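You operate a simulated robot arm through the tools that you are given. There is no shell and no other tool. Be economical: measure what you need, move in short steps, check, and stop when the job is done.

The job below is to be done with a simulated two-armed robot. You get a single attempt, and the scene is never put back.

JOB
Send the 2.5 mm bar through the check at level 3, then reset.
Fine: level set before the check; put the bar back.

It is judged by the outcome, as a careful person would: the job done as asked, and still so three seconds after it is handed in. It fails if anything else is knocked over, pushed out of place, dropped, spilled or broken.

ROBOT AND FRAMES
Two 7-joint arms with two-finger parallel grippers on one trunk, on a base that drives. Base frame: it is fixed to the floor where the robot stands at the start and does not move with it; the origin is under the middle of the robot, x ahead of it, y to its left, z up. Readings come in mm, degrees, newtons and seconds.
The left shoulder is at the start at [-82, 119, 851], the right one opposite. With the tool pointing down near the work surface each hand reaches from about 120 to 580 mm from the robot's upright axis, wherever it stands, measured 20 degrees to its own side. Places, roughly: bed of the sliding tray [500, -100, 900]; check button [400, -200, 800]; check reset button [300, -300, 800]; check switch [500, 100, 800]; level knob [400, -100, 800]; sliding tray [500, -100, 900]. Payload 3.43 kg a hand.
The tool frame of a hand sits at the grasp point between the pads (the TCP): z along the fingers, y along the line on which they close. The tips reach 30 mm beyond it. The gripper opens to 94 mm. The fingers are 28 mm wide and 10 mm thick; the gripper's body (50 by 96 mm) begins 55 mm behind the TCP.
Orientation is told as [roll, pitch, yaw] about the base's x, y, z axes, in that order, counted from this pose: with the fingers straight down and closing along the base's y, the tool's x points along the base's -x, its y along +y and its z along -z.

CONTROLS
- The arms move only by the tool move_arm. It takes "left_increments", "right_increments" or both (then of equal length, played together; a hand with none holds still); each is text: rows parted by semicolons, each of 7 numbers parted by spaces: the shift along the base's x, y, z in mm, then the turn, a rotation vector about the base's x, y, z in degrees, then the finger opening in mm, from 0 to 94. In form: tx ty tz ax ay az gripper; .... A call has 1 to 12 rows; each row shifts and turns the commanded pose from where the row before left it. Each row takes 0.2 s and may step no farther than 50 mm and 8.6 degrees from the row before; otherwise, or with a gripper value out of range, the whole call is refused. Where a pose cannot be reached the arm comes as near as it can. A force on the tool above 40 N (or 10 N above the force at the start of the call, whichever is more), or a blocked arm, ends the call early, and 0.2 s more pass. Each finger travels about 153 mm/s and halts on what it meets, pressing with about 33 N; the grip force reading is that of the motor and also rises with nothing between the fingers. The clock runs only during rows and for 0.2 s after the last one: add rows that do not move to give the fingers time. It gives the time, the measured TCP pose, the force on the tool (base axes), the opening and the grip force at its end, in the units of the frame above (readings bear some noise), with the torque about the TCP (base axes, N m) and any sound that the robot's microphone picked up.
- Cameras (640 x 400 px; columns grow to the right, rows downward): "scene" is now at [10.5, -33.9, 1556.6]; the picture's right is [-0.41, -0.91, 0.00], its down [-0.78, 0.35, -0.53] and it looks along [0.48, -0.22, -0.85] (base axes); focal length 254 px, centre (320, 200). "left" rides on the left gripper at [76, -14, -102] in its tool frame; the picture's right is [0.18, 0.98, 0.00], its down [-0.75, 0.14, -0.64] and it looks along [-0.63, 0.12, 0.77] (tool axes); focal length 243 px, centre (320, 200). "right" rides on the right gripper at [76, 14, -103] in its tool frame; the picture's right is [-0.18, 0.98, 0.00], its down [-0.75, -0.14, -0.64] and it looks along [-0.63, -0.12, 0.77] (tool axes); focal length 243 px, centre (320, 200). There is no depth. A picture from a camera that has moved, and an enlarged one, comes with that camera's place and axes in the base frame and with its lens. The place of the scene camera against the robot may be out by one fixed shift of up to 18 mm in any direction.
- grab_frame(camera): a new picture of that camera. The clock stands still meanwhile.
- raise_lower(by): slides the trunk up (or, below 0, down) by that many mm; the arms and the scene camera ride with it, the base frame stays. It gives what a move gives, with no picture.
- base_move(legs): drives the robot by 1 to 6 legs, each [ahead, left, turn to the left] in mm, mm and degrees, along the robot's own axes; the way and the turn of a leg run together, so that a leg with both is an arc; at most 1500 mm and 180 degrees a leg. The arms and the cameras ride along, it lands a little off, and it stops where it bumps. It gives what a move gives.
- turn_head(pan, tilt): turns the head with the scene camera to pan (to the left, within 143 degrees either way) and tilt (down, from -29 to 69), counted from straight ahead of the robot. It gives what a move gives.
- inspect(camera, box): a new picture of the part [left, top, right, bottom] of that camera's present view, enlarged. The clock stands still meanwhile.
- job_done(): hands the job in; it is judged then, once.

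Work in short steps. Places have to be worked out from the pictures, the camera data and where the tool is seen: move nearer, look again, correct. Check each grasp and each placing, and mend what went wrong. You have 120 turns and 108 pictures in all, those below and enlarged ones among them. Open the grippers and draw the arms clear of the work before you hand the job in, unless the task says otherwise; then end with one line.

The tools are called after ">>>" as a command line: name --argument value ..., lists and objects as JSON in quotes. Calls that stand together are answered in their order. move_arm: Moves the arms, as the interface text tells. Its arguments: {"type":"object","properties":{"left_increments":{"type":"string"},"right_increments":{"type":"string"}},"required":[]} The other tools are called the same way: raise_lower (by) slides the trunk up or down; base_move (legs) drives the base; turn_head (pan, tilt) turns the head that bears the scene camera; grab_frame (camera) takes a picture; inspect (camera, box) takes an enlarged picture of a part of a camera's view; job_done () hands the job in.

At the start:

```text
time_s: 0.0
left_position: [293.6, 49.0, 1146.5]
left_tool_rot: [0.0, -0.1, 0.0]
left_force: [-0.2, 0.1, -0.1]
left_torque: [-0.01, -0.03, -0.02]
left_width: 93.9
left_grasp_force: 0.1
right_position: [285.3, -226.0, 1149.8]
right_tool_rot: [0.0, 0.1, 0.1]
right_force: [0.0, 0.0, 0.2]
right_torque: [0.02, 0.0, 0.01]
right_width: 93.9
right_grasp_force: 0.1
trunk travel left (down, up): [-275.0, 60.0]
robot x, y, heading: [-2.9, -0.5, -0.1]
head pan, tilt: [-24.1, 58.1]
```

scene: 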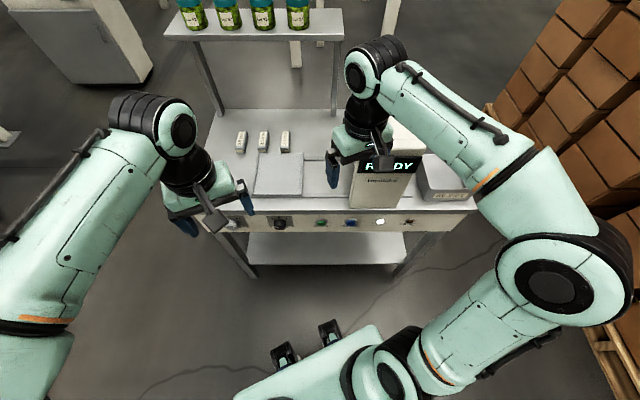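
right: 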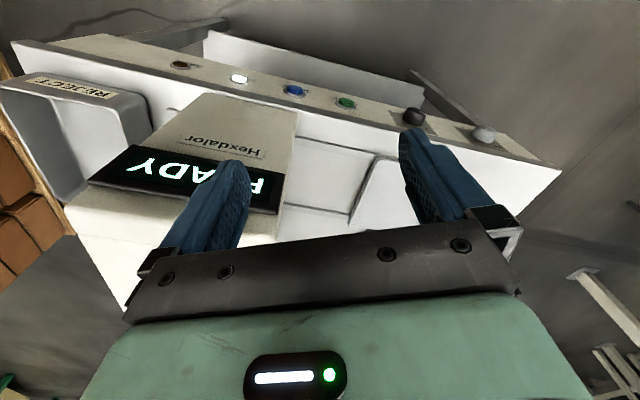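
left: 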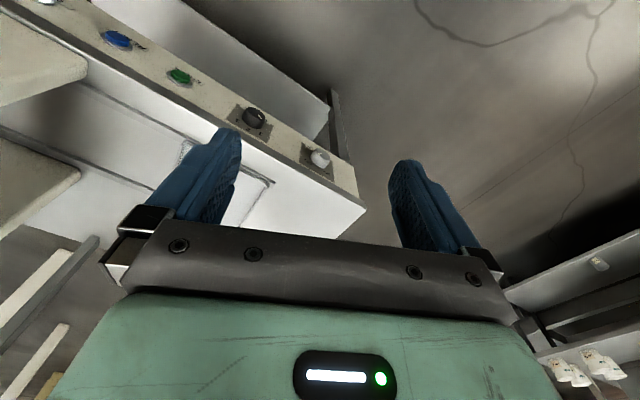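

The scene shows three bars at the left of the table and a front panel with a knob, a switch and buttons. I'll enlarge both regions.

>>> inspect --camera "scene" --box '[200, 100, 360, 200]'

>>> inspect --camera "scene" --box '[210, 180, 430, 260]'

>>> inspect --camera "right" --box '[150, 40, 550, 240]'

```text
4.00 times, centred on (280, 150) of scene
camera zoom: at [10.5, -33.9, 1556.6], right [-0.41, -0.91, 0.0], down [-0.78, 0.35, -0.53], along [0.48, -0.22, -0.85], focal length 1014 px, centre (480, 400)
```

zoom: 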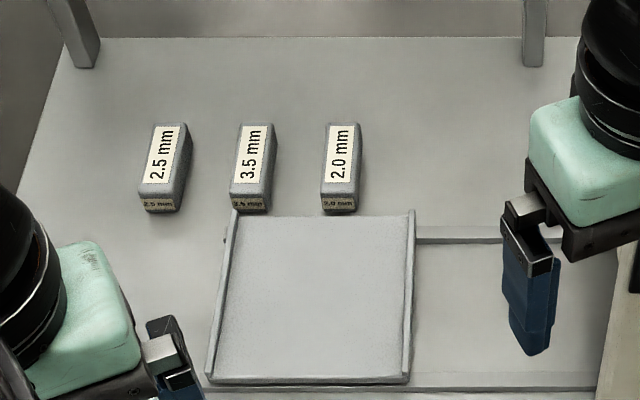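

```text
2.91 times, centred on (320, 220) of scene
camera zoom: at [10.5, -33.9, 1556.6], right [-0.41, -0.91, 0.0], down [-0.78, 0.35, -0.53], along [0.48, -0.22, -0.85], focal length 737 px, centre (320, 142)
```

zoom: 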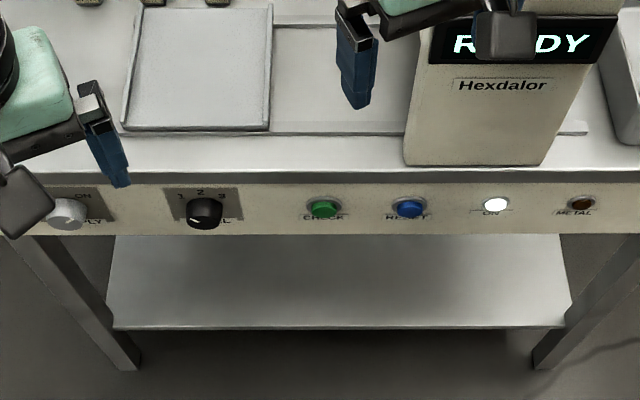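

```text
1.60 times, centred on (350, 140) of right
camera zoom: at [207.5, -211.5, 1253.4], right [0.18, 0.98, 0.0], down [0.75, -0.14, 0.64], along [0.63, -0.12, -0.77], focal length 388 px, centre (272, 296)
```

zoom: 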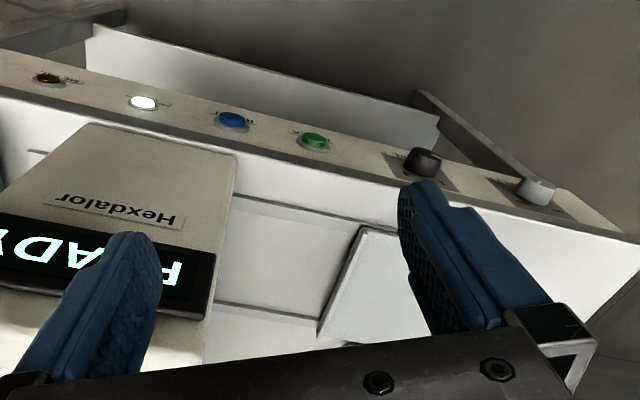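

Triangulating both views puts the panel at z≈795, with the knob near (409,-71), check near (360,-195) and reset near (320,-283). The table normal is yawed about -22°. I'll square the robot to the table, then look again.

>>> base_move --legs '[[0, 0, -22]]'

>>> turn_head --pan 0 --tilt 50

>>> grab_frame --camera "scene"

```text
time_s: 1.6
left_position: [291.0, -63.4, 1147.1]
left_tool_rot: [0.0, 0.0, -21.8]
left_force: [0.3, -0.1, -0.5]
left_torque: [0.03, -0.01, 0.03]
left_width: 94.0
left_grasp_force: 0.1
right_position: [179.8, -315.6, 1149.3]
right_tool_rot: [0.0, -0.1, -21.9]
right_force: [-0.6, 0.5, 0.2]
right_torque: [-0.02, -0.03, -0.02]
right_width: 94.0
right_grasp_force: 0.1
trunk travel left (down, up): [-275.0, 60.0]
robot x, y, heading: [-1.4, -3.6, -21.8]
head pan, tilt: [-24.1, 58.1]
```

```text
time_s: 2.4
left_position: [289.7, -64.0, 1145.7]
left_tool_rot: [-0.1, 0.0, -21.8]
left_force: [-0.2, -0.7, 0.0]
left_torque: [0.01, 0.0, 0.0]
left_width: 94.1
left_grasp_force: 0.0
right_position: [179.7, -315.5, 1150.7]
right_tool_rot: [0.0, -0.1, -21.7]
right_force: [0.7, 1.4, 0.0]
right_torque: [-0.01, 0.0, 0.01]
right_width: 94.1
right_grasp_force: 0.0
trunk travel left (down, up): [-275.0, 60.0]
robot x, y, heading: [-0.9, 4.0, -21.7]
head pan, tilt: [0.0, 50.0]
```

```text
101 pictures are left
camera scene: at [22.3, -18.2, 1566.9], right [-0.37, -0.93, 0.0], down [-0.71, 0.28, -0.64], along [0.6, -0.24, -0.77], focal length 254 px, centre (320, 200)
```

scene: 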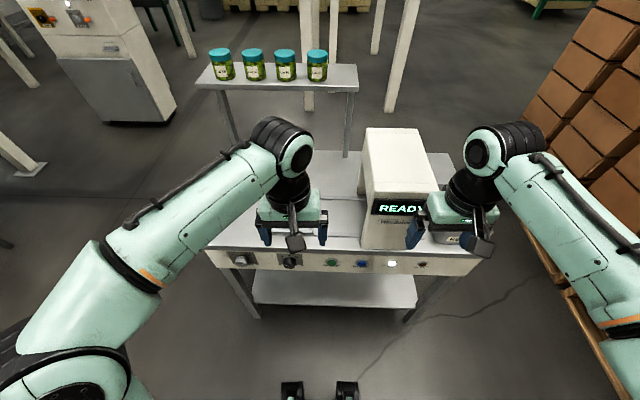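

The base front lies about 135 mm ahead of the axis and the panel about 400 mm ahead, so I can drive closer. I'll pull the right hand back and up to clear the scanner, then advance 165 mm with a small extra turn.

>>> move_arm --right_increments "-31 12 20 0 0 0 94; -31 12 20 0 0 0 94; -31 12 20 0 0 0 94"

>>> base_move --legs '[[0, 0, -2.5], [150, 0, 0]]'

>>> turn_head --pan 0 --tilt 55

>>> grab_frame --camera "scene"

>>> grab_frame --camera "left"

>>> grab_frame --camera "right"

```text
time_s: 3.2
left_position: [289.1, -64.1, 1145.7]
left_tool_rot: [-0.1, 0.1, -21.8]
left_force: [-0.1, 0.0, 0.1]
left_torque: [0.02, -0.02, -0.01]
left_width: 93.8
left_grasp_force: 0.1
right_position: [84.4, -281.2, 1212.0]
right_tool_rot: [0.0, -0.1, -21.8]
right_force: [0.6, -0.1, 0.0]
right_torque: [-0.04, 0.0, 0.03]
right_width: 93.8
right_grasp_force: 0.0
trunk travel left (down, up): [-275.0, 60.0]
robot x, y, heading: [0.6, 0.8, -21.6]
head pan, tilt: [0.0, 50.0]
```

```text
time_s: 5.0
left_position: [422.5, -137.3, 1146.2]
left_tool_rot: [0.0, -0.1, -24.2]
left_force: [0.5, -0.2, -0.1]
left_torque: [-0.01, 0.01, 0.0]
left_width: 94.0
left_grasp_force: 0.0
right_position: [208.6, -347.0, 1210.7]
right_tool_rot: [0.1, 0.1, -24.2]
right_force: [0.7, -1.1, -0.4]
right_torque: [0.0, 0.04, -0.03]
right_width: 94.2
right_grasp_force: 0.1
trunk travel left (down, up): [-275.0, 60.0]
robot x, y, heading: [134.9, -59.5, -24.4]
head pan, tilt: [0.0, 50.0]
```

```text
time_s: 5.7
left_position: [423.1, -137.1, 1147.3]
left_tool_rot: [0.0, 0.0, -24.1]
left_force: [0.1, 0.0, -0.4]
left_torque: [-0.01, -0.04, -0.01]
left_width: 94.2
left_grasp_force: 0.0
right_position: [207.9, -347.0, 1211.5]
right_tool_rot: [0.0, 0.0, -24.1]
right_force: [1.3, -0.9, 0.2]
right_torque: [-0.02, 0.01, 0.01]
right_width: 93.8
right_grasp_force: 0.1
trunk travel left (down, up): [-275.0, 60.0]
robot x, y, heading: [138.4, -62.3, -23.8]
head pan, tilt: [0.0, 55.0]
```

```text
100 pictures are left
camera scene: at [152.6, -78.3, 1560.4], right [-0.41, -0.91, 0.0], down [-0.75, 0.34, -0.57], along [0.52, -0.24, -0.82], focal length 254 px, centre (320, 200)
```

scene: 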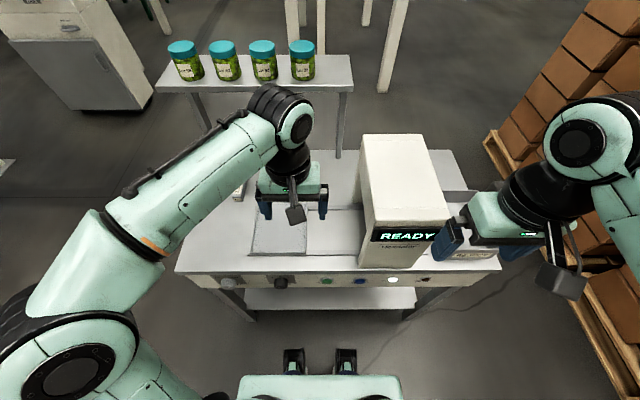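

```text
99 pictures are left
camera left: at [345.8, -119.2, 1248.4], right [0.24, 0.97, 0.0], down [0.75, -0.18, 0.64], along [0.62, -0.15, -0.77], focal length 243 px, centre (320, 200)
```

left: 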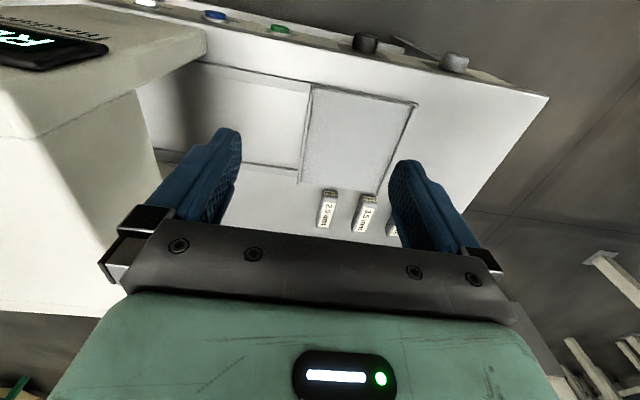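

```text
98 pictures are left
camera right: at [143.9, -302.1, 1314.1], right [0.57, 0.82, 0.0], down [0.63, -0.44, 0.64], along [0.53, -0.37, -0.77], focal length 243 px, centre (320, 200)
```

right: 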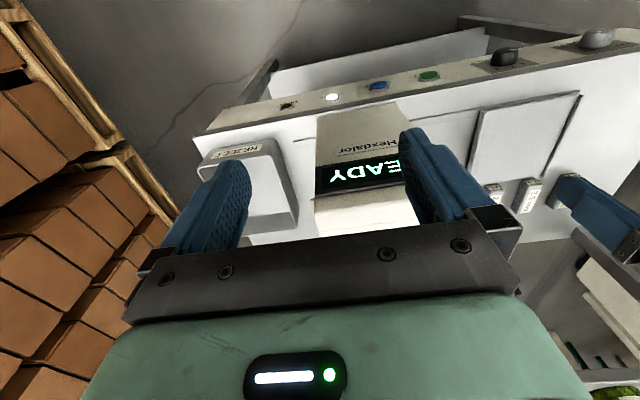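

I'm now close and nearly square to the table. I'll look closely at the panel, the knob's pointer and the tray.

>>> inspect --camera "scene" --box '[190, 255, 350, 300]'

>>> inspect --camera "left" --box '[190, 0, 510, 200]'

>>> inspect --camera "scene" --box '[300, 255, 460, 300]'

```text
4.00 times, centred on (270, 278) of scene
camera zoom: at [152.6, -78.3, 1560.4], right [-0.41, -0.91, 0.0], down [-0.75, 0.34, -0.57], along [0.52, -0.24, -0.82], focal length 1014 px, centre (520, -110)
```

zoom: 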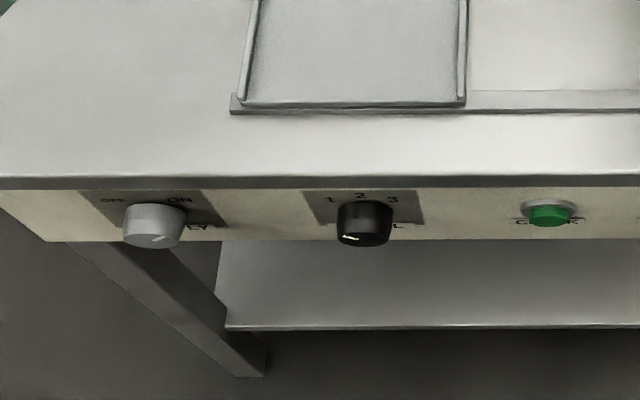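

```text
2.00 times, centred on (350, 100) of left
camera zoom: at [345.8, -119.2, 1248.4], right [0.24, 0.97, 0.0], down [0.75, -0.18, 0.64], along [0.62, -0.15, -0.77], focal length 485 px, centre (260, 400)
```

zoom: 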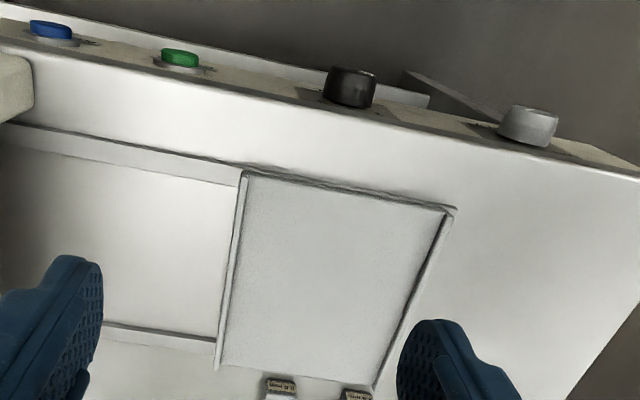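

```text
4.00 times, centred on (380, 278) of scene
camera zoom: at [152.6, -78.3, 1560.4], right [-0.41, -0.91, 0.0], down [-0.75, 0.34, -0.57], along [0.52, -0.24, -0.82], focal length 1014 px, centre (80, -110)
```

zoom: 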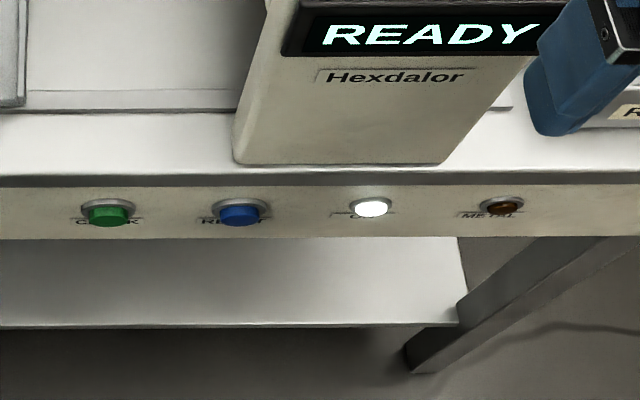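

The panel looks vertical, and the knob pointer appears to be on "1". I'll back off 300 mm so the left hand can come at the panel horizontally, then turn the hand forward and lower it.

>>> base_move --legs '[[-300, 0, 0]]'

>>> move_arm --left_increments "11 1 -30 -3.33 -7.48 0 94; 11 1 -30 -3.33 -7.48 0 94; 11 1 -30 -3.33 -7.48 0 94; 11 1 -30 -3.33 -7.48 0 94; 11 1 -30 -3.33 -7.48 0 94; 11 1 -30 -3.33 -7.48 0 94; 11 1 -30 -3.33 -7.48 0 94; 11 1 -30 -3.33 -7.48 0 94; 11 1 -30 -3.33 -7.48 0 94; 11 1 -30 -3.33 -7.48 0 94; 11 1 -30 -3.33 -7.48 0 94"

>>> grab_frame --camera "left"

>>> grab_frame --camera "scene"

```text
time_s: 7.7
left_position: [152.4, -16.6, 1146.2]
left_tool_rot: [0.1, 0.0, -24.5]
left_force: [0.0, -0.1, -0.4]
left_torque: [-0.01, 0.01, 0.0]
left_width: 94.0
left_grasp_force: 0.1
right_position: [-62.9, -225.6, 1212.6]
right_tool_rot: [0.0, 0.0, -24.4]
right_force: [0.1, 0.5, 0.2]
right_torque: [0.02, -0.01, 0.01]
right_width: 94.1
right_grasp_force: 0.0
trunk travel left (down, up): [-275.0, 60.0]
robot x, y, heading: [-135.5, 62.0, -24.3]
head pan, tilt: [0.0, 55.0]
```

```text
time_s: 10.1
left_position: [255.6, -31.3, 822.5]
left_tool_rot: [94.3, -89.3, -117.8]
left_force: [-0.1, 0.5, 0.4]
left_torque: [0.0, 0.02, 0.01]
left_width: 93.8
left_grasp_force: 0.0
left hand out of reach, approached as far as the arm can: row 10, 11
right_position: [-61.9, -224.8, 1211.8]
right_tool_rot: [0.0, 0.0, -24.5]
right_force: [0.1, -0.2, -0.3]
right_torque: [0.0, 0.0, 0.02]
right_width: 93.9
right_grasp_force: 0.1
trunk travel left (down, up): [-275.0, 60.0]
robot x, y, heading: [-129.1, 61.6, -24.4]
head pan, tilt: [0.0, 55.0]
```

```text
94 pictures are left
camera left: at [155.3, -3.0, 745.0], right [0.39, 0.9, -0.17], down [-0.54, 0.38, 0.75], along [0.75, -0.2, 0.63], focal length 243 px, centre (320, 200)
```

left: 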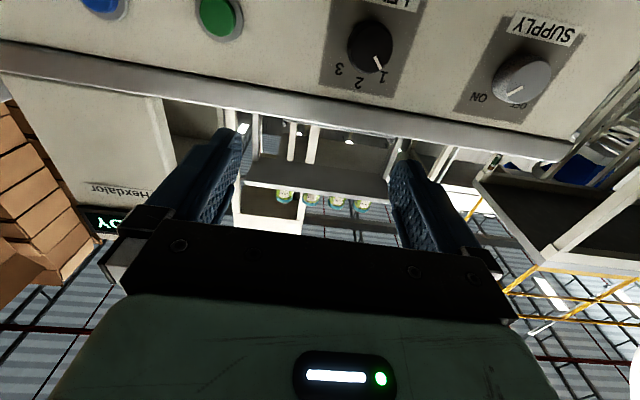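

```text
93 pictures are left
camera scene: at [-116.4, 44.5, 1560.4], right [-0.41, -0.91, 0.0], down [-0.75, 0.34, -0.57], along [0.52, -0.24, -0.82], focal length 254 px, centre (320, 200)
```

scene: 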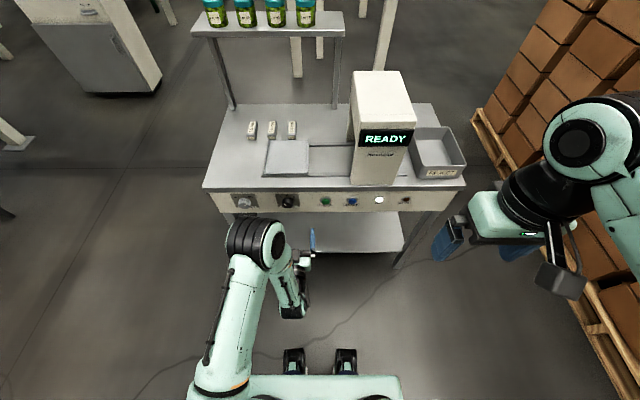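

The hand camera gives a clear view. The knob centre is near [406,-57,770] with its pointer on 1, and the check button is near [366,-188,772]. I'll align the hand with the knob, still short of it, to test reach.

>>> move_arm --left_increments "20 8 -10 0 0 0 94; 20 8 -10 0 0 0 94; 16 6 -10 0 0 0 94; 0 0 0 0 0 0 94"

>>> grab_frame --camera "left"

```text
time_s: 11.1
left_position: [286.2, -55.2, 803.3]
left_tool_rot: [88.1, -89.1, -111.6]
left_force: [0.1, -0.8, 0.0]
left_torque: [0.0, 0.02, 0.01]
left_width: 94.2
left_grasp_force: 0.0
left hand out of reach, approached as far as the arm can: row 1, 2, 3
right_position: [-63.3, -225.2, 1210.9]
right_tool_rot: [-0.1, 0.1, -24.5]
right_force: [0.6, 0.7, 0.1]
right_torque: [0.02, 0.01, -0.01]
right_width: 94.0
right_grasp_force: 0.0
trunk travel left (down, up): [-275.0, 60.0]
robot x, y, heading: [-133.2, 63.5, -24.4]
head pan, tilt: [0.0, 55.0]
```

```text
92 pictures are left
camera left: at [184.3, -27.0, 726.9], right [0.39, 0.9, -0.17], down [-0.54, 0.38, 0.76], along [0.75, -0.2, 0.63], focal length 243 px, centre (320, 200)
```

left: 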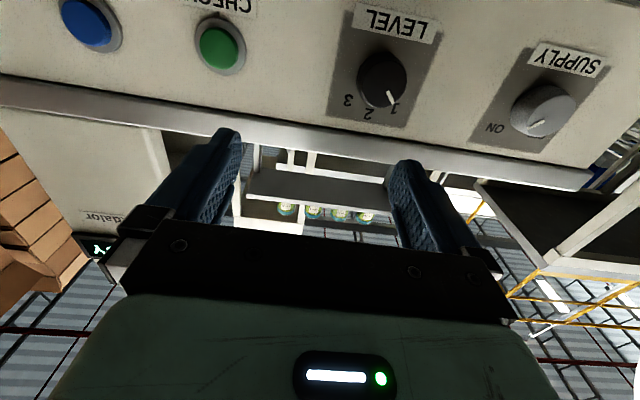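

The hand can't move left with the wrist folded like this: the forearm reaches over the top. I'll back up and lower the trunk so the arm can reach forward from behind.

>>> base_move --legs '[[-200, 0, 0]]'

>>> raise_lower --by -120

>>> move_arm --left_increments "27 -12 20 0 0 0 94; 27 -12 20 0 0 0 94; 27 -12 20 0 0 0 94; 27 -12 20 0 0 0 94; 27 -12 0 0 0 0 94; 0 0 0 0 0 0 94"

>>> grab_frame --camera "scene"

```text
time_s: 12.7
left_position: [104.5, 27.2, 804.6]
left_tool_rot: [90.9, -89.2, -114.5]
left_force: [-0.6, -0.1, 0.1]
left_torque: [-0.01, 0.02, 0.02]
left_width: 94.2
left_grasp_force: 0.0
right_position: [-243.6, -142.8, 1211.7]
right_tool_rot: [-0.1, 0.0, -24.4]
right_force: [-0.1, -0.3, 0.7]
right_torque: [-0.02, -0.03, 0.01]
right_width: 94.4
right_grasp_force: 0.0
trunk travel left (down, up): [-275.0, 60.0]
robot x, y, heading: [-314.7, 142.0, -24.8]
head pan, tilt: [0.0, 55.0]
```

```text
time_s: 14.2
left_position: [105.2, 25.1, 683.4]
left_tool_rot: [89.4, -89.3, -112.6]
left_force: [-0.1, 0.0, -0.2]
left_torque: [0.01, 0.0, 0.0]
left_width: 94.1
left_grasp_force: 0.1
right_position: [-243.3, -142.2, 1090.0]
right_tool_rot: [-0.1, 0.0, -24.5]
right_force: [-0.1, -0.4, 1.1]
right_torque: [-0.02, 0.02, 0.0]
right_width: 93.8
right_grasp_force: 0.0
trunk travel left (down, up): [-155.0, 180.0]
robot x, y, heading: [-314.4, 145.9, -24.4]
head pan, tilt: [0.0, 55.0]
```

```text
time_s: 15.6
left_position: [239.2, -34.5, 764.5]
left_tool_rot: [87.3, -89.2, -110.5]
left_force: [0.0, -0.6, -0.1]
left_torque: [0.03, -0.01, 0.01]
left_width: 94.1
left_grasp_force: 0.0
right_position: [-243.6, -143.3, 1091.5]
right_tool_rot: [0.0, 0.0, -24.4]
right_force: [0.9, -0.2, 0.8]
right_torque: [-0.03, 0.03, -0.03]
right_width: 94.0
right_grasp_force: 0.0
trunk travel left (down, up): [-155.0, 180.0]
robot x, y, heading: [-313.4, 144.4, -24.4]
head pan, tilt: [0.0, 55.0]
```

```text
91 pictures are left
camera scene: at [-291.5, 123.0, 1441.0], right [-0.41, -0.91, 0.0], down [-0.75, 0.34, -0.57], along [0.52, -0.24, -0.82], focal length 254 px, centre (320, 200)
```

scene: 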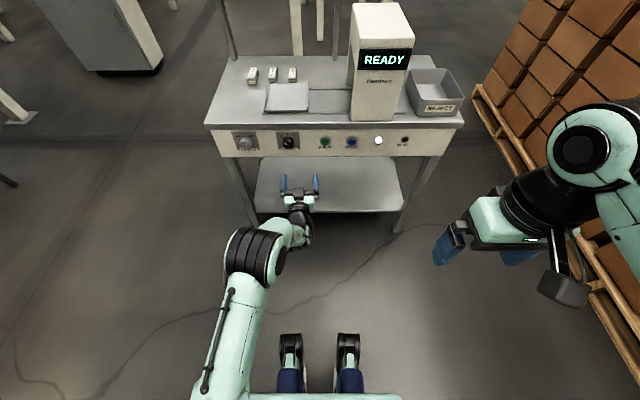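

The arm now follows exactly. I'll line the hand up with the knob (l≈115, z≈770), staying about 35 mm short, and look.

>>> move_arm --left_increments "27 1.5 1.5 0 0 0 94; 27 1.5 1.5 0 0 0 94; 27 1.5 1.5 0 0 0 94; 26 1.5 1.5 0 0 0 94; 0 0 0 0 0 0 94"

>>> grab_frame --camera "left"

```text
time_s: 16.8
left_position: [343.3, -45.0, 772.3]
left_tool_rot: [83.1, -89.1, -105.6]
left_force: [-0.2, -0.3, -0.2]
left_torque: [0.01, -0.03, 0.01]
left_width: 93.9
left_grasp_force: 0.0
left hand out of reach, approached as far as the arm can: row 2, 3, 4
right_position: [-243.5, -142.2, 1091.9]
right_tool_rot: [0.0, 0.0, -24.4]
right_force: [1.1, 0.0, -0.4]
right_torque: [0.0, 0.02, -0.04]
right_width: 94.1
right_grasp_force: 0.1
trunk travel left (down, up): [-155.0, 180.0]
robot x, y, heading: [-315.1, 138.4, -24.1]
head pan, tilt: [0.0, 55.0]
```

```text
90 pictures are left
camera left: at [242.0, -18.3, 695.1], right [0.38, 0.91, -0.17], down [-0.54, 0.36, 0.76], along [0.75, -0.2, 0.63], focal length 243 px, centre (320, 200)
```

left: 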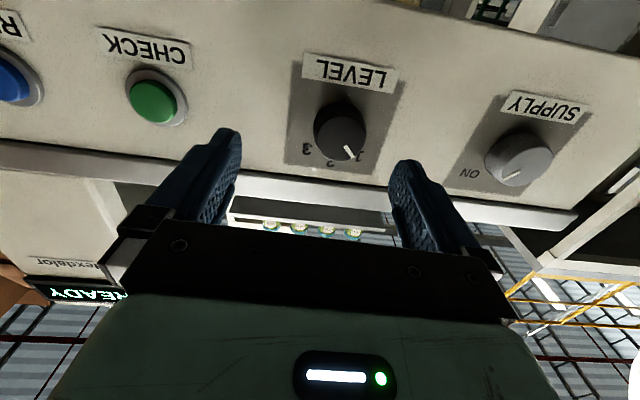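

The knob is about 13 mm further left and 8 mm lower than the hand, and the arm is at its sideways limit. I'll back off 40 mm and shift the base 60 mm left, which puts the knob nearer the midline.

>>> base_move --legs '[[-40, 0, 0], [0, 60, 0]]'

>>> move_arm --left_increments "-8.5 -19 -3 0 0 0 94; -8.5 -19 -3 0 0 0 94; 0 0 0 0 0 0 94"

>>> grab_frame --camera "left"

```text
time_s: 18.5
left_position: [330.9, 25.6, 773.0]
left_tool_rot: [83.7, -89.0, -106.3]
left_force: [0.4, 0.8, 0.4]
left_torque: [-0.01, 0.02, 0.01]
left_width: 93.7
left_grasp_force: 0.2
right_position: [-255.3, -70.7, 1091.8]
right_tool_rot: [0.0, 0.1, -24.6]
right_force: [0.2, 0.0, 0.0]
right_torque: [-0.03, 0.0, -0.01]
right_width: 94.2
right_grasp_force: 0.0
trunk travel left (down, up): [-155.0, 180.0]
robot x, y, heading: [-332.5, 213.8, -24.3]
head pan, tilt: [0.0, 55.0]
```

```text
time_s: 19.3
left_position: [312.5, -12.5, 766.1]
left_tool_rot: [84.6, -89.1, -107.2]
left_force: [-0.5, -0.3, -0.5]
left_torque: [0.02, 0.01, 0.0]
left_width: 93.8
left_grasp_force: 0.1
right_position: [-254.8, -72.2, 1091.3]
right_tool_rot: [0.0, 0.0, -24.4]
right_force: [0.1, -0.2, 0.4]
right_torque: [0.02, 0.0, 0.0]
right_width: 93.9
right_grasp_force: 0.1
trunk travel left (down, up): [-155.0, 180.0]
robot x, y, heading: [-325.0, 215.2, -24.4]
head pan, tilt: [0.0, 55.0]
```

```text
89 pictures are left
camera left: at [211.8, 15.2, 688.7], right [0.38, 0.91, -0.17], down [-0.54, 0.37, 0.76], along [0.75, -0.19, 0.63], focal length 243 px, centre (320, 200)
```

left: 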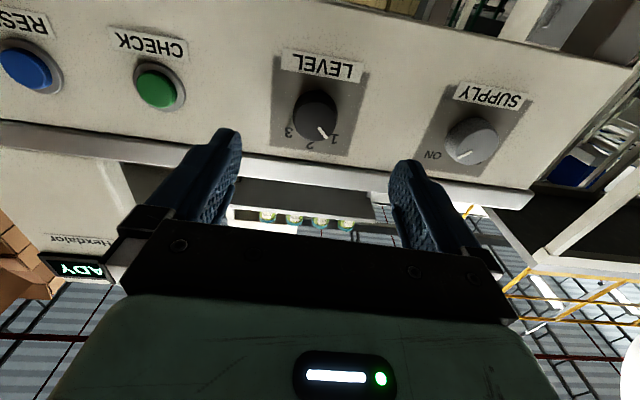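

The hand is aligned with the knob (l≈115, z≈765). Next I turn the wrist -37° about the panel normal so there is room for a clockwise turn, then check.

>>> move_arm --left_increments "0 0 0 -6.8 3.05 0 94; 0 0 0 -6.8 3.05 0 94; 0 0 0 -6.8 3.05 0 94; 0 0 0 -6.8 3.05 0 94; 0 0 0 -6.8 3.05 0 94; 0 0 0 0 0 0 94"

>>> grab_frame --camera "left"

```text
time_s: 20.7
left_position: [319.0, -43.8, 781.2]
left_tool_rot: [-87.3, -53.8, 65.4]
left_force: [1.1, 0.0, -0.1]
left_torque: [-0.01, -0.02, -0.01]
left_width: 93.9
left_grasp_force: 0.0
left hand out of reach, approached as far as the arm can: row 3, 4, 5
right_position: [-255.7, -70.3, 1090.6]
right_tool_rot: [0.0, 0.0, -24.5]
right_force: [0.7, 0.0, 0.4]
right_torque: [-0.01, 0.0, -0.02]
right_width: 94.0
right_grasp_force: 0.0
trunk travel left (down, up): [-155.0, 180.0]
robot x, y, heading: [-327.4, 215.7, -24.3]
head pan, tilt: [0.0, 55.0]
```

```text
88 pictures are left
camera left: at [199.3, -56.4, 730.1], right [0.24, 0.64, -0.73], down [-0.37, 0.76, 0.54], along [0.9, 0.14, 0.42], focal length 243 px, centre (320, 200)
```

left: 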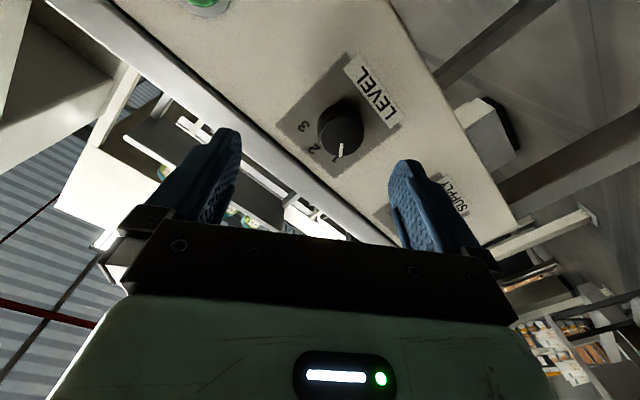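

The turn in that direction hits the arm's limit and drifts. I'll turn back and test the clockwise range instead.

>>> move_arm --left_increments "-0.5 5.6 -3.2 6.8 -3.05 0 94; -0.5 5.6 -3.2 6.8 -3.05 0 94; -0.5 5.6 -3.2 6.8 -3.05 0 94; -0.5 5.6 -3.2 6.8 -3.05 0 94; -0.5 5.6 -3.2 6.8 -3.05 0 94; 0 0 0 7.3 -3.27 0 94; 0 0 0 7.3 -3.27 0 94; 0 0 0 7.3 -3.27 0 94; 0 0 0 7.3 -3.27 0 94; 0 0 0 7.3 -3.27 0 94; 0 0 0 7.3 -3.27 0 94; 0 0 0 7.3 -3.27 0 94"

>>> grab_frame --camera "left"

```text
time_s: 23.3
left_position: [317.2, -15.3, 765.2]
left_tool_rot: [91.5, -32.9, -114.0]
left_force: [-0.6, 0.7, 0.4]
left_torque: [-0.01, 0.02, 0.0]
left_width: 94.0
left_grasp_force: 0.1
right_position: [-255.6, -72.0, 1091.1]
right_tool_rot: [0.0, 0.0, -24.6]
right_force: [-0.4, -0.5, 0.0]
right_torque: [0.01, 0.0, 0.01]
right_width: 93.8
right_grasp_force: 0.1
trunk travel left (down, up): [-155.0, 180.0]
robot x, y, heading: [-330.6, 211.6, -24.5]
head pan, tilt: [0.0, 55.0]
```

```text
87 pictures are left
camera left: at [243.9, 75.6, 708.9], right [0.26, 0.64, 0.72], down [-0.82, -0.25, 0.52], along [0.51, -0.73, 0.46], focal length 243 px, centre (320, 200)
```

left: 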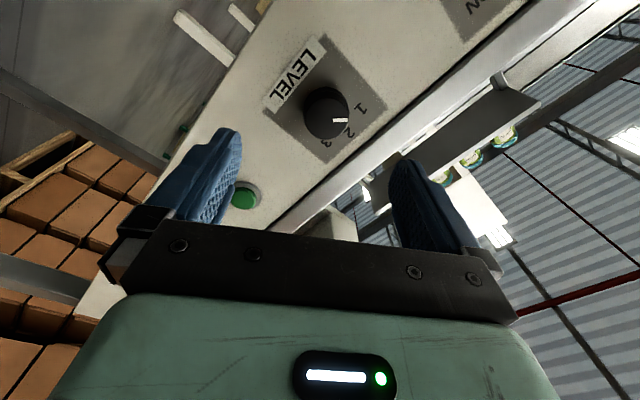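

Clockwise turning works freely. I'll return to 0° and advance towards the knob with the fingers straddling it.

>>> move_arm --left_increments "0 0 0 -7.3 3.27 0 94; 0 0 0 -7.3 3.27 0 94; 0 0 0 -7.3 3.27 0 94; 0 0 0 -7.3 3.27 0 94; 0 0 0 -7.3 3.27 0 94; 0 0 0 -7.3 3.27 0 94; 0 0 0 -7.3 3.27 0 94; 18.2 -8.2 0 0 0 0 94; 18.2 -8.2 0 0 0 0 94; 18.2 -8.2 0 0 0 0 94; 0 0 0 0 0 0 94"

>>> grab_frame --camera "left"

>>> inspect --camera "scene" --box '[240, 60, 400, 160]'

```text
time_s: 25.7
left_position: [360.4, -28.3, 769.2]
left_tool_rot: [81.6, -89.1, -104.2]
left_force: [-0.1, -0.6, 0.6]
left_torque: [0.0, -0.02, 0.02]
left_width: 93.9
left_grasp_force: 0.0
left hand out of reach, approached as far as the arm can: row 10
right_position: [-256.1, -71.4, 1090.1]
right_tool_rot: [0.0, -0.1, -24.5]
right_force: [-0.3, -0.1, 0.6]
right_torque: [0.0, 0.01, 0.0]
right_width: 94.1
right_grasp_force: 0.0
trunk travel left (down, up): [-155.0, 180.0]
robot x, y, heading: [-325.9, 216.6, -24.3]
head pan, tilt: [0.0, 55.0]
```

```text
86 pictures are left
camera left: at [258.6, -1.6, 693.5], right [0.38, 0.91, -0.17], down [-0.54, 0.37, 0.76], along [0.75, -0.2, 0.63], focal length 243 px, centre (320, 200)
```

left: 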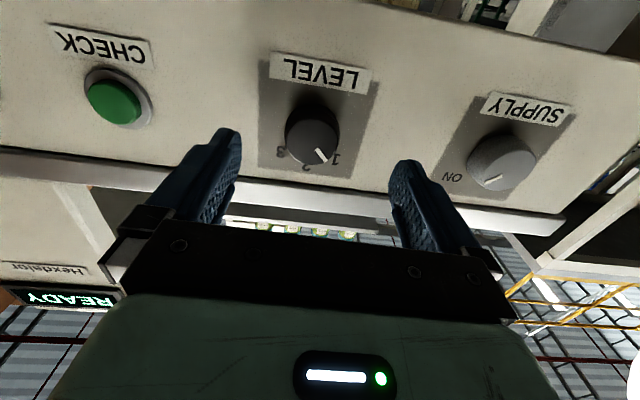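

```text
4.00 times, centred on (320, 110) of scene
camera zoom: at [-303.5, 194.7, 1441.0], right [-0.41, -0.91, 0.0], down [-0.75, 0.34, -0.57], along [0.52, -0.24, -0.82], focal length 1014 px, centre (320, 560)
```

zoom: 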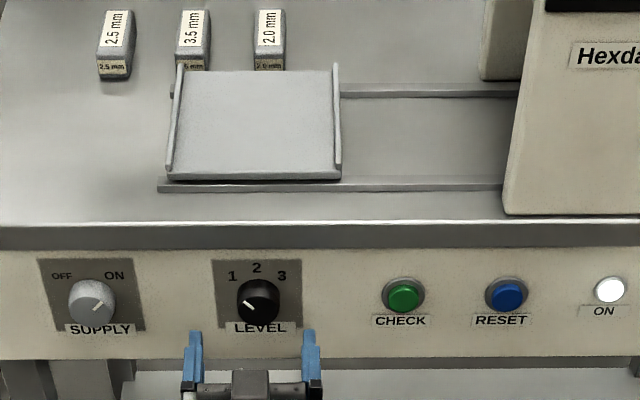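

The arm is near full extension (726 mm ahead of the axis). I'll retract the hand 80 mm, correct sideways and drop it slightly, then drive the base forward 90 mm.

>>> move_arm --left_increments "-37.7 13.6 -2 0 0 0 94; -37.7 13.6 -2 0 0 0 94; 0 0 0 0 0 0 94"

>>> base_move --legs '[[90, 0, 0]]'

>>> grab_frame --camera "left"

```text
time_s: 26.5
left_position: [283.4, -1.2, 768.1]
left_tool_rot: [88.7, -89.1, -111.3]
left_force: [0.3, -0.4, -1.0]
left_torque: [0.0, 0.0, 0.0]
left_width: 93.8
left_grasp_force: 0.0
right_position: [-255.3, -71.2, 1090.9]
right_tool_rot: [0.0, 0.1, -24.5]
right_force: [-0.3, 0.0, -0.8]
right_torque: [-0.01, 0.06, 0.02]
right_width: 94.1
right_grasp_force: 0.0
trunk travel left (down, up): [-155.0, 180.0]
robot x, y, heading: [-328.9, 214.6, -24.4]
head pan, tilt: [0.0, 55.0]
```

```text
time_s: 27.6
left_position: [366.3, -39.6, 766.4]
left_tool_rot: [81.1, -89.1, -103.7]
left_force: [1.1, -0.5, -1.3]
left_torque: [0.01, 0.0, 0.01]
left_width: 93.9
left_grasp_force: 0.0
right_position: [-173.9, -109.5, 1091.3]
right_tool_rot: [0.0, 0.0, -24.4]
right_force: [-0.4, -0.1, -0.3]
right_torque: [-0.02, 0.01, 0.0]
right_width: 93.7
right_grasp_force: 0.1
trunk travel left (down, up): [-155.0, 180.0]
robot x, y, heading: [-243.5, 178.6, -24.3]
head pan, tilt: [0.0, 55.0]
```

```text
84 pictures are left
camera left: at [264.1, -11.9, 689.4], right [0.38, 0.91, -0.17], down [-0.54, 0.36, 0.76], along [0.75, -0.19, 0.63], focal length 243 px, centre (320, 200)
```

left: 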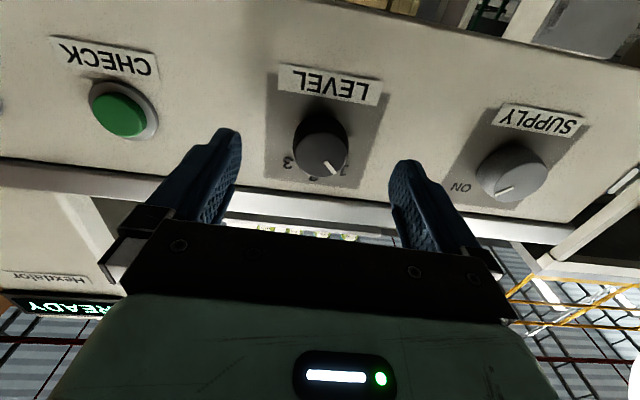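

Well aligned. I advance about 25 mm and look at where the fingertips are relative to the knob.

>>> move_arm --left_increments "12 -4.6 0 0 0 0 94; 11.5 -4.4 0 0 0 0 94; 0 0 0 0 0 0 94"

>>> grab_frame --camera "left"

>>> inspect --camera "scene" --box '[220, 100, 380, 200]'

```text
time_s: 28.4
left_position: [387.7, -47.5, 767.8]
left_tool_rot: [84.0, -89.1, -106.5]
left_force: [-0.2, -0.9, -1.2]
left_torque: [-0.01, 0.0, 0.03]
left_width: 94.1
left_grasp_force: 0.0
right_position: [-173.6, -108.0, 1090.9]
right_tool_rot: [0.1, 0.0, -24.4]
right_force: [0.3, -1.2, -0.5]
right_torque: [0.02, 0.0, 0.04]
right_width: 93.9
right_grasp_force: 0.0
trunk travel left (down, up): [-155.0, 180.0]
robot x, y, heading: [-248.4, 179.9, -24.2]
head pan, tilt: [0.0, 55.0]
```

```text
83 pictures are left
camera left: at [287.0, -20.2, 689.8], right [0.38, 0.91, -0.17], down [-0.54, 0.37, 0.76], along [0.75, -0.19, 0.63], focal length 243 px, centre (320, 200)
```

left: 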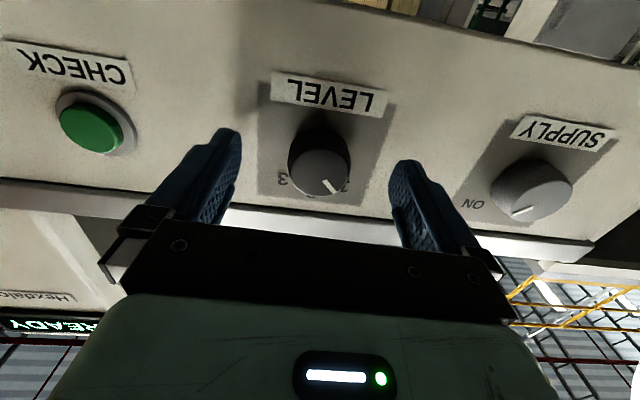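

```text
4.00 times, centred on (300, 150) of scene
camera zoom: at [-222.3, 157.9, 1441.0], right [-0.41, -0.91, 0.0], down [-0.75, 0.34, -0.57], along [0.52, -0.24, -0.82], focal length 1014 px, centre (400, 400)
```

zoom: 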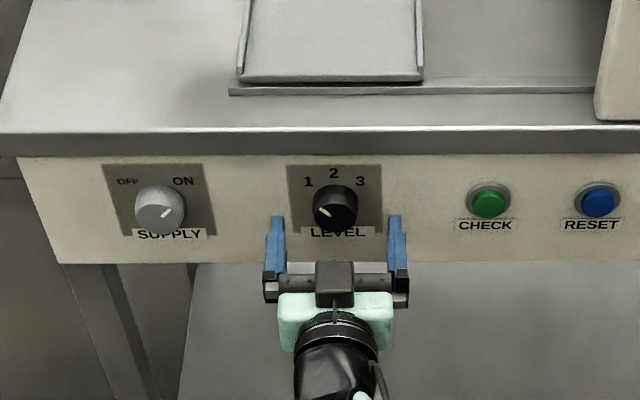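

The knob face sits right at the fingertip plane and is centred in both axes. I'll advance about 16 mm more and then close.

>>> move_arm --left_increments "5 -2.2 0 0 0 0 94; 5 -2.2 0 0 0 0 94; 5 -2.2 0 0 0 0 94; 0 0 0 0 0 0 94"

>>> grab_frame --camera "left"

```text
time_s: 29.4
left_position: [403.1, -54.2, 765.7]
left_tool_rot: [81.9, -89.0, -104.7]
left_force: [-0.3, -1.2, 0.9]
left_torque: [0.02, -0.03, 0.02]
left_width: 93.9
left_grasp_force: 0.1
right_position: [-173.8, -108.6, 1091.1]
right_tool_rot: [0.0, -0.1, -24.5]
right_force: [-0.5, 0.0, -0.3]
right_torque: [-0.05, 0.01, 0.04]
right_width: 94.2
right_grasp_force: 0.1
trunk travel left (down, up): [-155.0, 180.0]
robot x, y, heading: [-246.2, 178.3, -24.1]
head pan, tilt: [0.0, 55.0]
```

```text
81 pictures are left
camera left: at [302.5, -26.9, 689.2], right [0.38, 0.91, -0.17], down [-0.54, 0.36, 0.76], along [0.75, -0.2, 0.63], focal length 243 px, centre (320, 200)
```

left: 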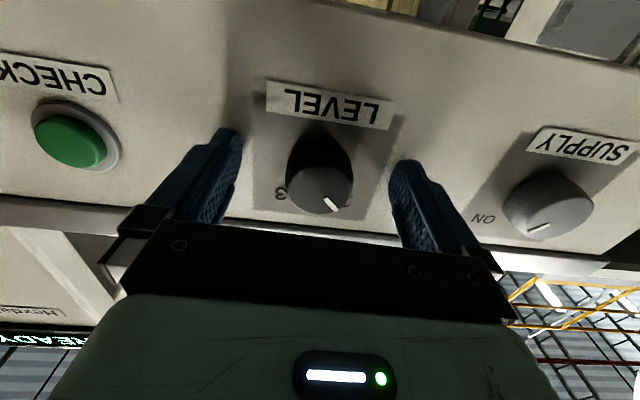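

I'll zoom in to judge the depth of the fingers against the knob.

>>> inspect --camera "left" --box '[220, 90, 420, 215]'

>>> inspect --camera "scene" --box '[270, 130, 350, 180]'

```text
3.20 times, centred on (320, 152) of left
camera zoom: at [302.5, -26.9, 689.2], right [0.38, 0.91, -0.17], down [-0.54, 0.36, 0.76], along [0.75, -0.2, 0.63], focal length 776 px, centre (320, 352)
```

zoom: 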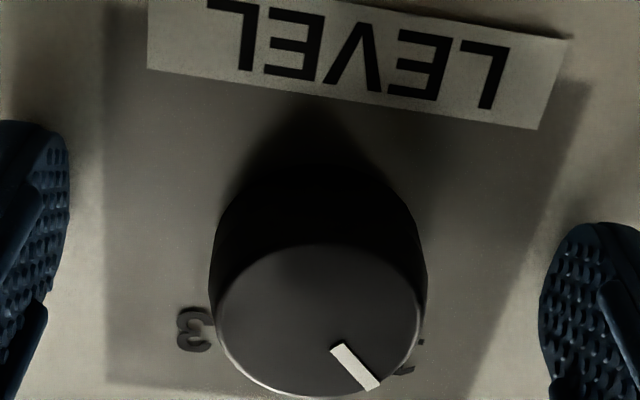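

```text
8.00 times, centred on (310, 155) of scene
camera zoom: at [-222.2, 157.9, 1441.0], right [-0.41, -0.91, 0.0], down [-0.75, 0.34, -0.57], along [0.52, -0.24, -0.82], focal length 2028 px, centre (400, 560)
```

zoom: 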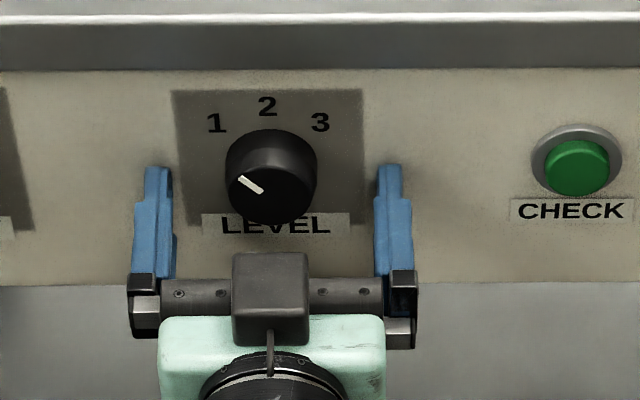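

My estimates put the knob centre about 6 mm above the TCP, with the tips overlapping its sides by roughly 12–18 mm. I'll raise 6 mm and close; the final width will tell.

>>> move_arm --left_increments "0 0 6 0 0 0 94; 0 0 0 0 0 0 60; 0 0 0 0 0 0 36; 0 0 0 0 0 0 30; 0 0 0 0 0 0 30"

>>> grab_frame --camera "left"

```text
time_s: 30.6
left_position: [404.9, -54.4, 773.2]
left_tool_rot: [85.1, -89.2, -107.6]
left_force: [1.3, 3.0, 1.3]
left_torque: [0.05, 0.12, 0.19]
left_width: 41.6
left_grasp_force: 44.7
right_position: [-174.1, -108.3, 1091.2]
right_tool_rot: [0.0, 0.0, -24.3]
right_force: [0.6, -0.1, 0.8]
right_torque: [0.0, 0.0, -0.01]
right_width: 93.8
right_grasp_force: 0.0
trunk travel left (down, up): [-155.0, 180.0]
robot x, y, heading: [-245.6, 177.0, -24.4]
head pan, tilt: [0.0, 55.0]
```

```text
78 pictures are left
camera left: at [303.4, -26.5, 695.7], right [0.38, 0.91, -0.17], down [-0.54, 0.36, 0.76], along [0.75, -0.19, 0.63], focal length 243 px, centre (320, 200)
```

left: 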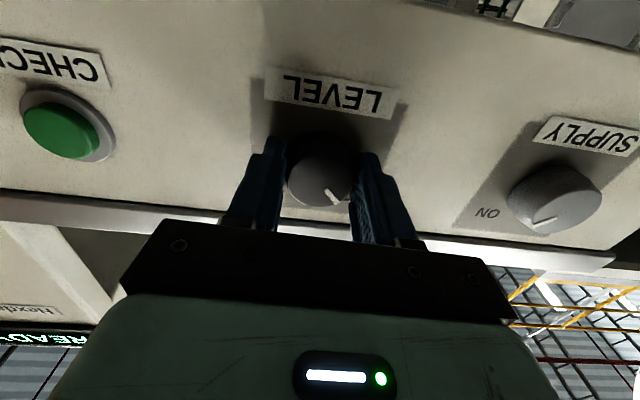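

Gripped cleanly (41.6 mm, centred). Now I'll turn clockwise 40° and check sound and torque.

>>> move_arm --left_increments "0 0 0 7.3 -3.27 0 30; 0 0 0 7.3 -3.27 0 30; 0 0 0 7.3 -3.27 0 30; 0 0 0 7.3 -3.27 0 30; 0 0 0 7.3 -3.27 0 30; 0 0 0 0 0 0 30"

>>> grab_frame --camera "left"

>>> inspect --camera "scene" --box '[270, 130, 350, 180]'

```text
time_s: 32.0
left_position: [404.9, -52.8, 773.4]
left_tool_rot: [91.5, -49.0, -113.9]
left_force: [11.0, 6.7, 1.8]
left_torque: [0.15, 0.3, 0.69]
left_width: 41.4
left_grasp_force: 45.5
right_position: [-173.3, -107.6, 1091.6]
right_tool_rot: [0.0, 0.1, -24.4]
right_force: [0.2, 0.0, 0.0]
right_torque: [0.0, -0.02, 0.01]
right_width: 94.2
right_grasp_force: 0.0
trunk travel left (down, up): [-155.0, 180.0]
robot x, y, heading: [-246.1, 181.0, -24.4]
head pan, tilt: [0.0, 55.0]
```

```text
77 pictures are left
camera left: at [325.5, 22.9, 703.3], right [0.33, 0.8, 0.51], down [-0.75, -0.1, 0.65], along [0.57, -0.59, 0.57], focal length 243 px, centre (320, 200)
```

left: 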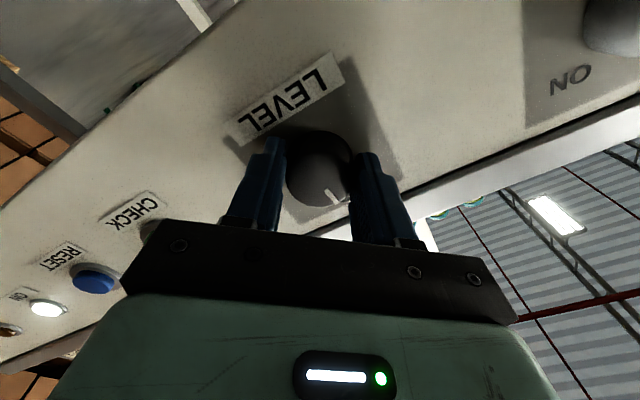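

```text
8.00 times, centred on (310, 155) of scene
camera zoom: at [-221.1, 158.7, 1441.0], right [-0.41, -0.91, 0.0], down [-0.75, 0.34, -0.57], along [0.52, -0.24, -0.82], focal length 2028 px, centre (400, 560)
```

zoom: 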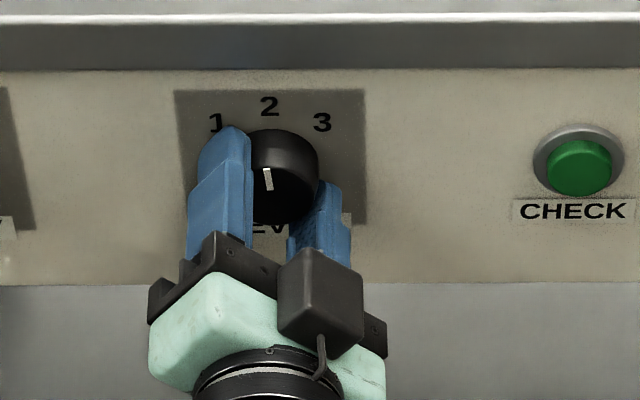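

The knob follows and is now about at 2. I'll turn a further 40° and check.

>>> move_arm --left_increments "0 0 0 7.3 -3.27 0 30; 0 0 0 7.3 -3.27 0 30; 0 0 0 7.3 -3.27 0 30; 0 0 0 7.3 -3.27 0 30; 0 0 0 7.3 -3.27 0 30; 0 0 0 0 0 0 30"

>>> inspect --camera "left" --box '[200, 30, 440, 230]'

>>> inspect --camera "scene" --box '[270, 130, 350, 180]'

```text
time_s: 33.4
left_position: [406.2, -50.8, 774.1]
left_tool_rot: [91.7, -9.1, -113.7]
left_force: [17.5, 13.6, 7.5]
left_torque: [-0.07, -0.13, 0.53]
left_width: 41.4
left_grasp_force: 45.2
right_position: [-173.3, -105.8, 1092.2]
right_tool_rot: [-0.1, 0.0, -24.4]
right_force: [-0.4, 0.4, -0.2]
right_torque: [-0.01, 0.01, 0.03]
right_width: 93.9
right_grasp_force: 0.2
trunk travel left (down, up): [-155.0, 180.0]
robot x, y, heading: [-245.8, 176.5, -24.5]
head pan, tilt: [0.0, 55.0]
```

```text
2.00 times, centred on (320, 130) of left
camera zoom: at [340.2, 56.2, 743.8], right [0.11, 0.32, 0.94], down [-0.88, -0.4, 0.24], along [0.46, -0.86, 0.24], focal length 485 px, centre (320, 340)
```

zoom: 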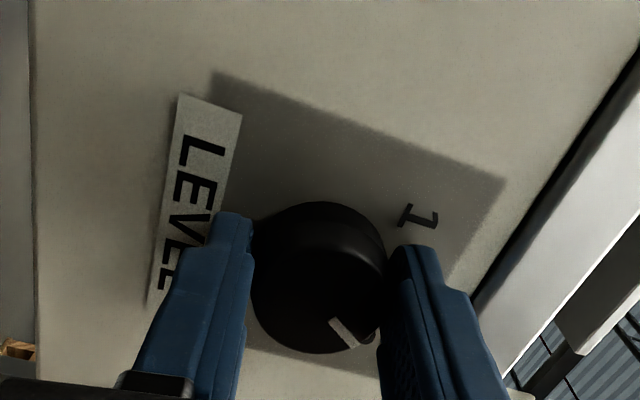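

```text
8.00 times, centred on (310, 155) of scene
camera zoom: at [-221.1, 159.7, 1441.0], right [-0.41, -0.91, 0.0], down [-0.75, 0.34, -0.57], along [0.52, -0.24, -0.82], focal length 2028 px, centre (400, 560)
```

zoom: 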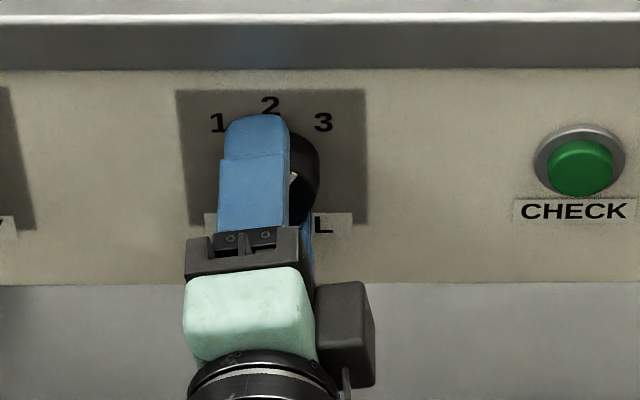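

The lateral force is building because the TCP has drifted about 3 mm left. I'll correct that while turning another 8°, then open to look at the pointer.

>>> move_arm --left_increments "-0.8 -1.8 0 7.3 -3.27 0 30; 0 0 0 0 0 0 30; 0 0 0 0 0 0 60; 0 0 0 0 0 0 94; 0 0 0 0 0 0 94"

>>> inspect --camera "left" --box '[200, 30, 440, 230]'

```text
time_s: 34.6
left_position: [401.1, -57.6, 771.7]
left_tool_rot: [91.5, -1.1, -114.1]
left_force: [-3.3, -1.8, -0.2]
left_torque: [0.06, -0.17, -0.01]
left_width: 93.2
left_grasp_force: 0.0
right_position: [-174.7, -108.3, 1090.5]
right_tool_rot: [0.0, 0.0, -24.4]
right_force: [0.2, -0.8, 0.3]
right_torque: [-0.01, -0.01, 0.0]
right_width: 94.2
right_grasp_force: 0.0
trunk travel left (down, up): [-155.0, 180.0]
robot x, y, heading: [-242.5, 175.9, -24.3]
head pan, tilt: [0.0, 55.0]
```

```text
2.00 times, centred on (320, 130) of left
camera zoom: at [337.9, 53.3, 753.3], right [0.06, 0.2, 0.98], down [-0.9, -0.42, 0.14], along [0.44, -0.89, 0.15], focal length 485 px, centre (320, 340)
```

zoom: 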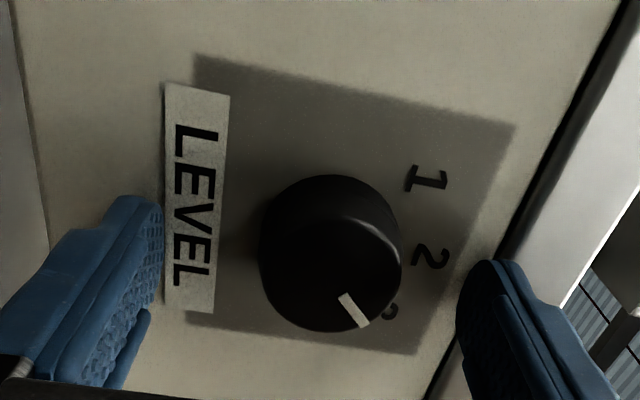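

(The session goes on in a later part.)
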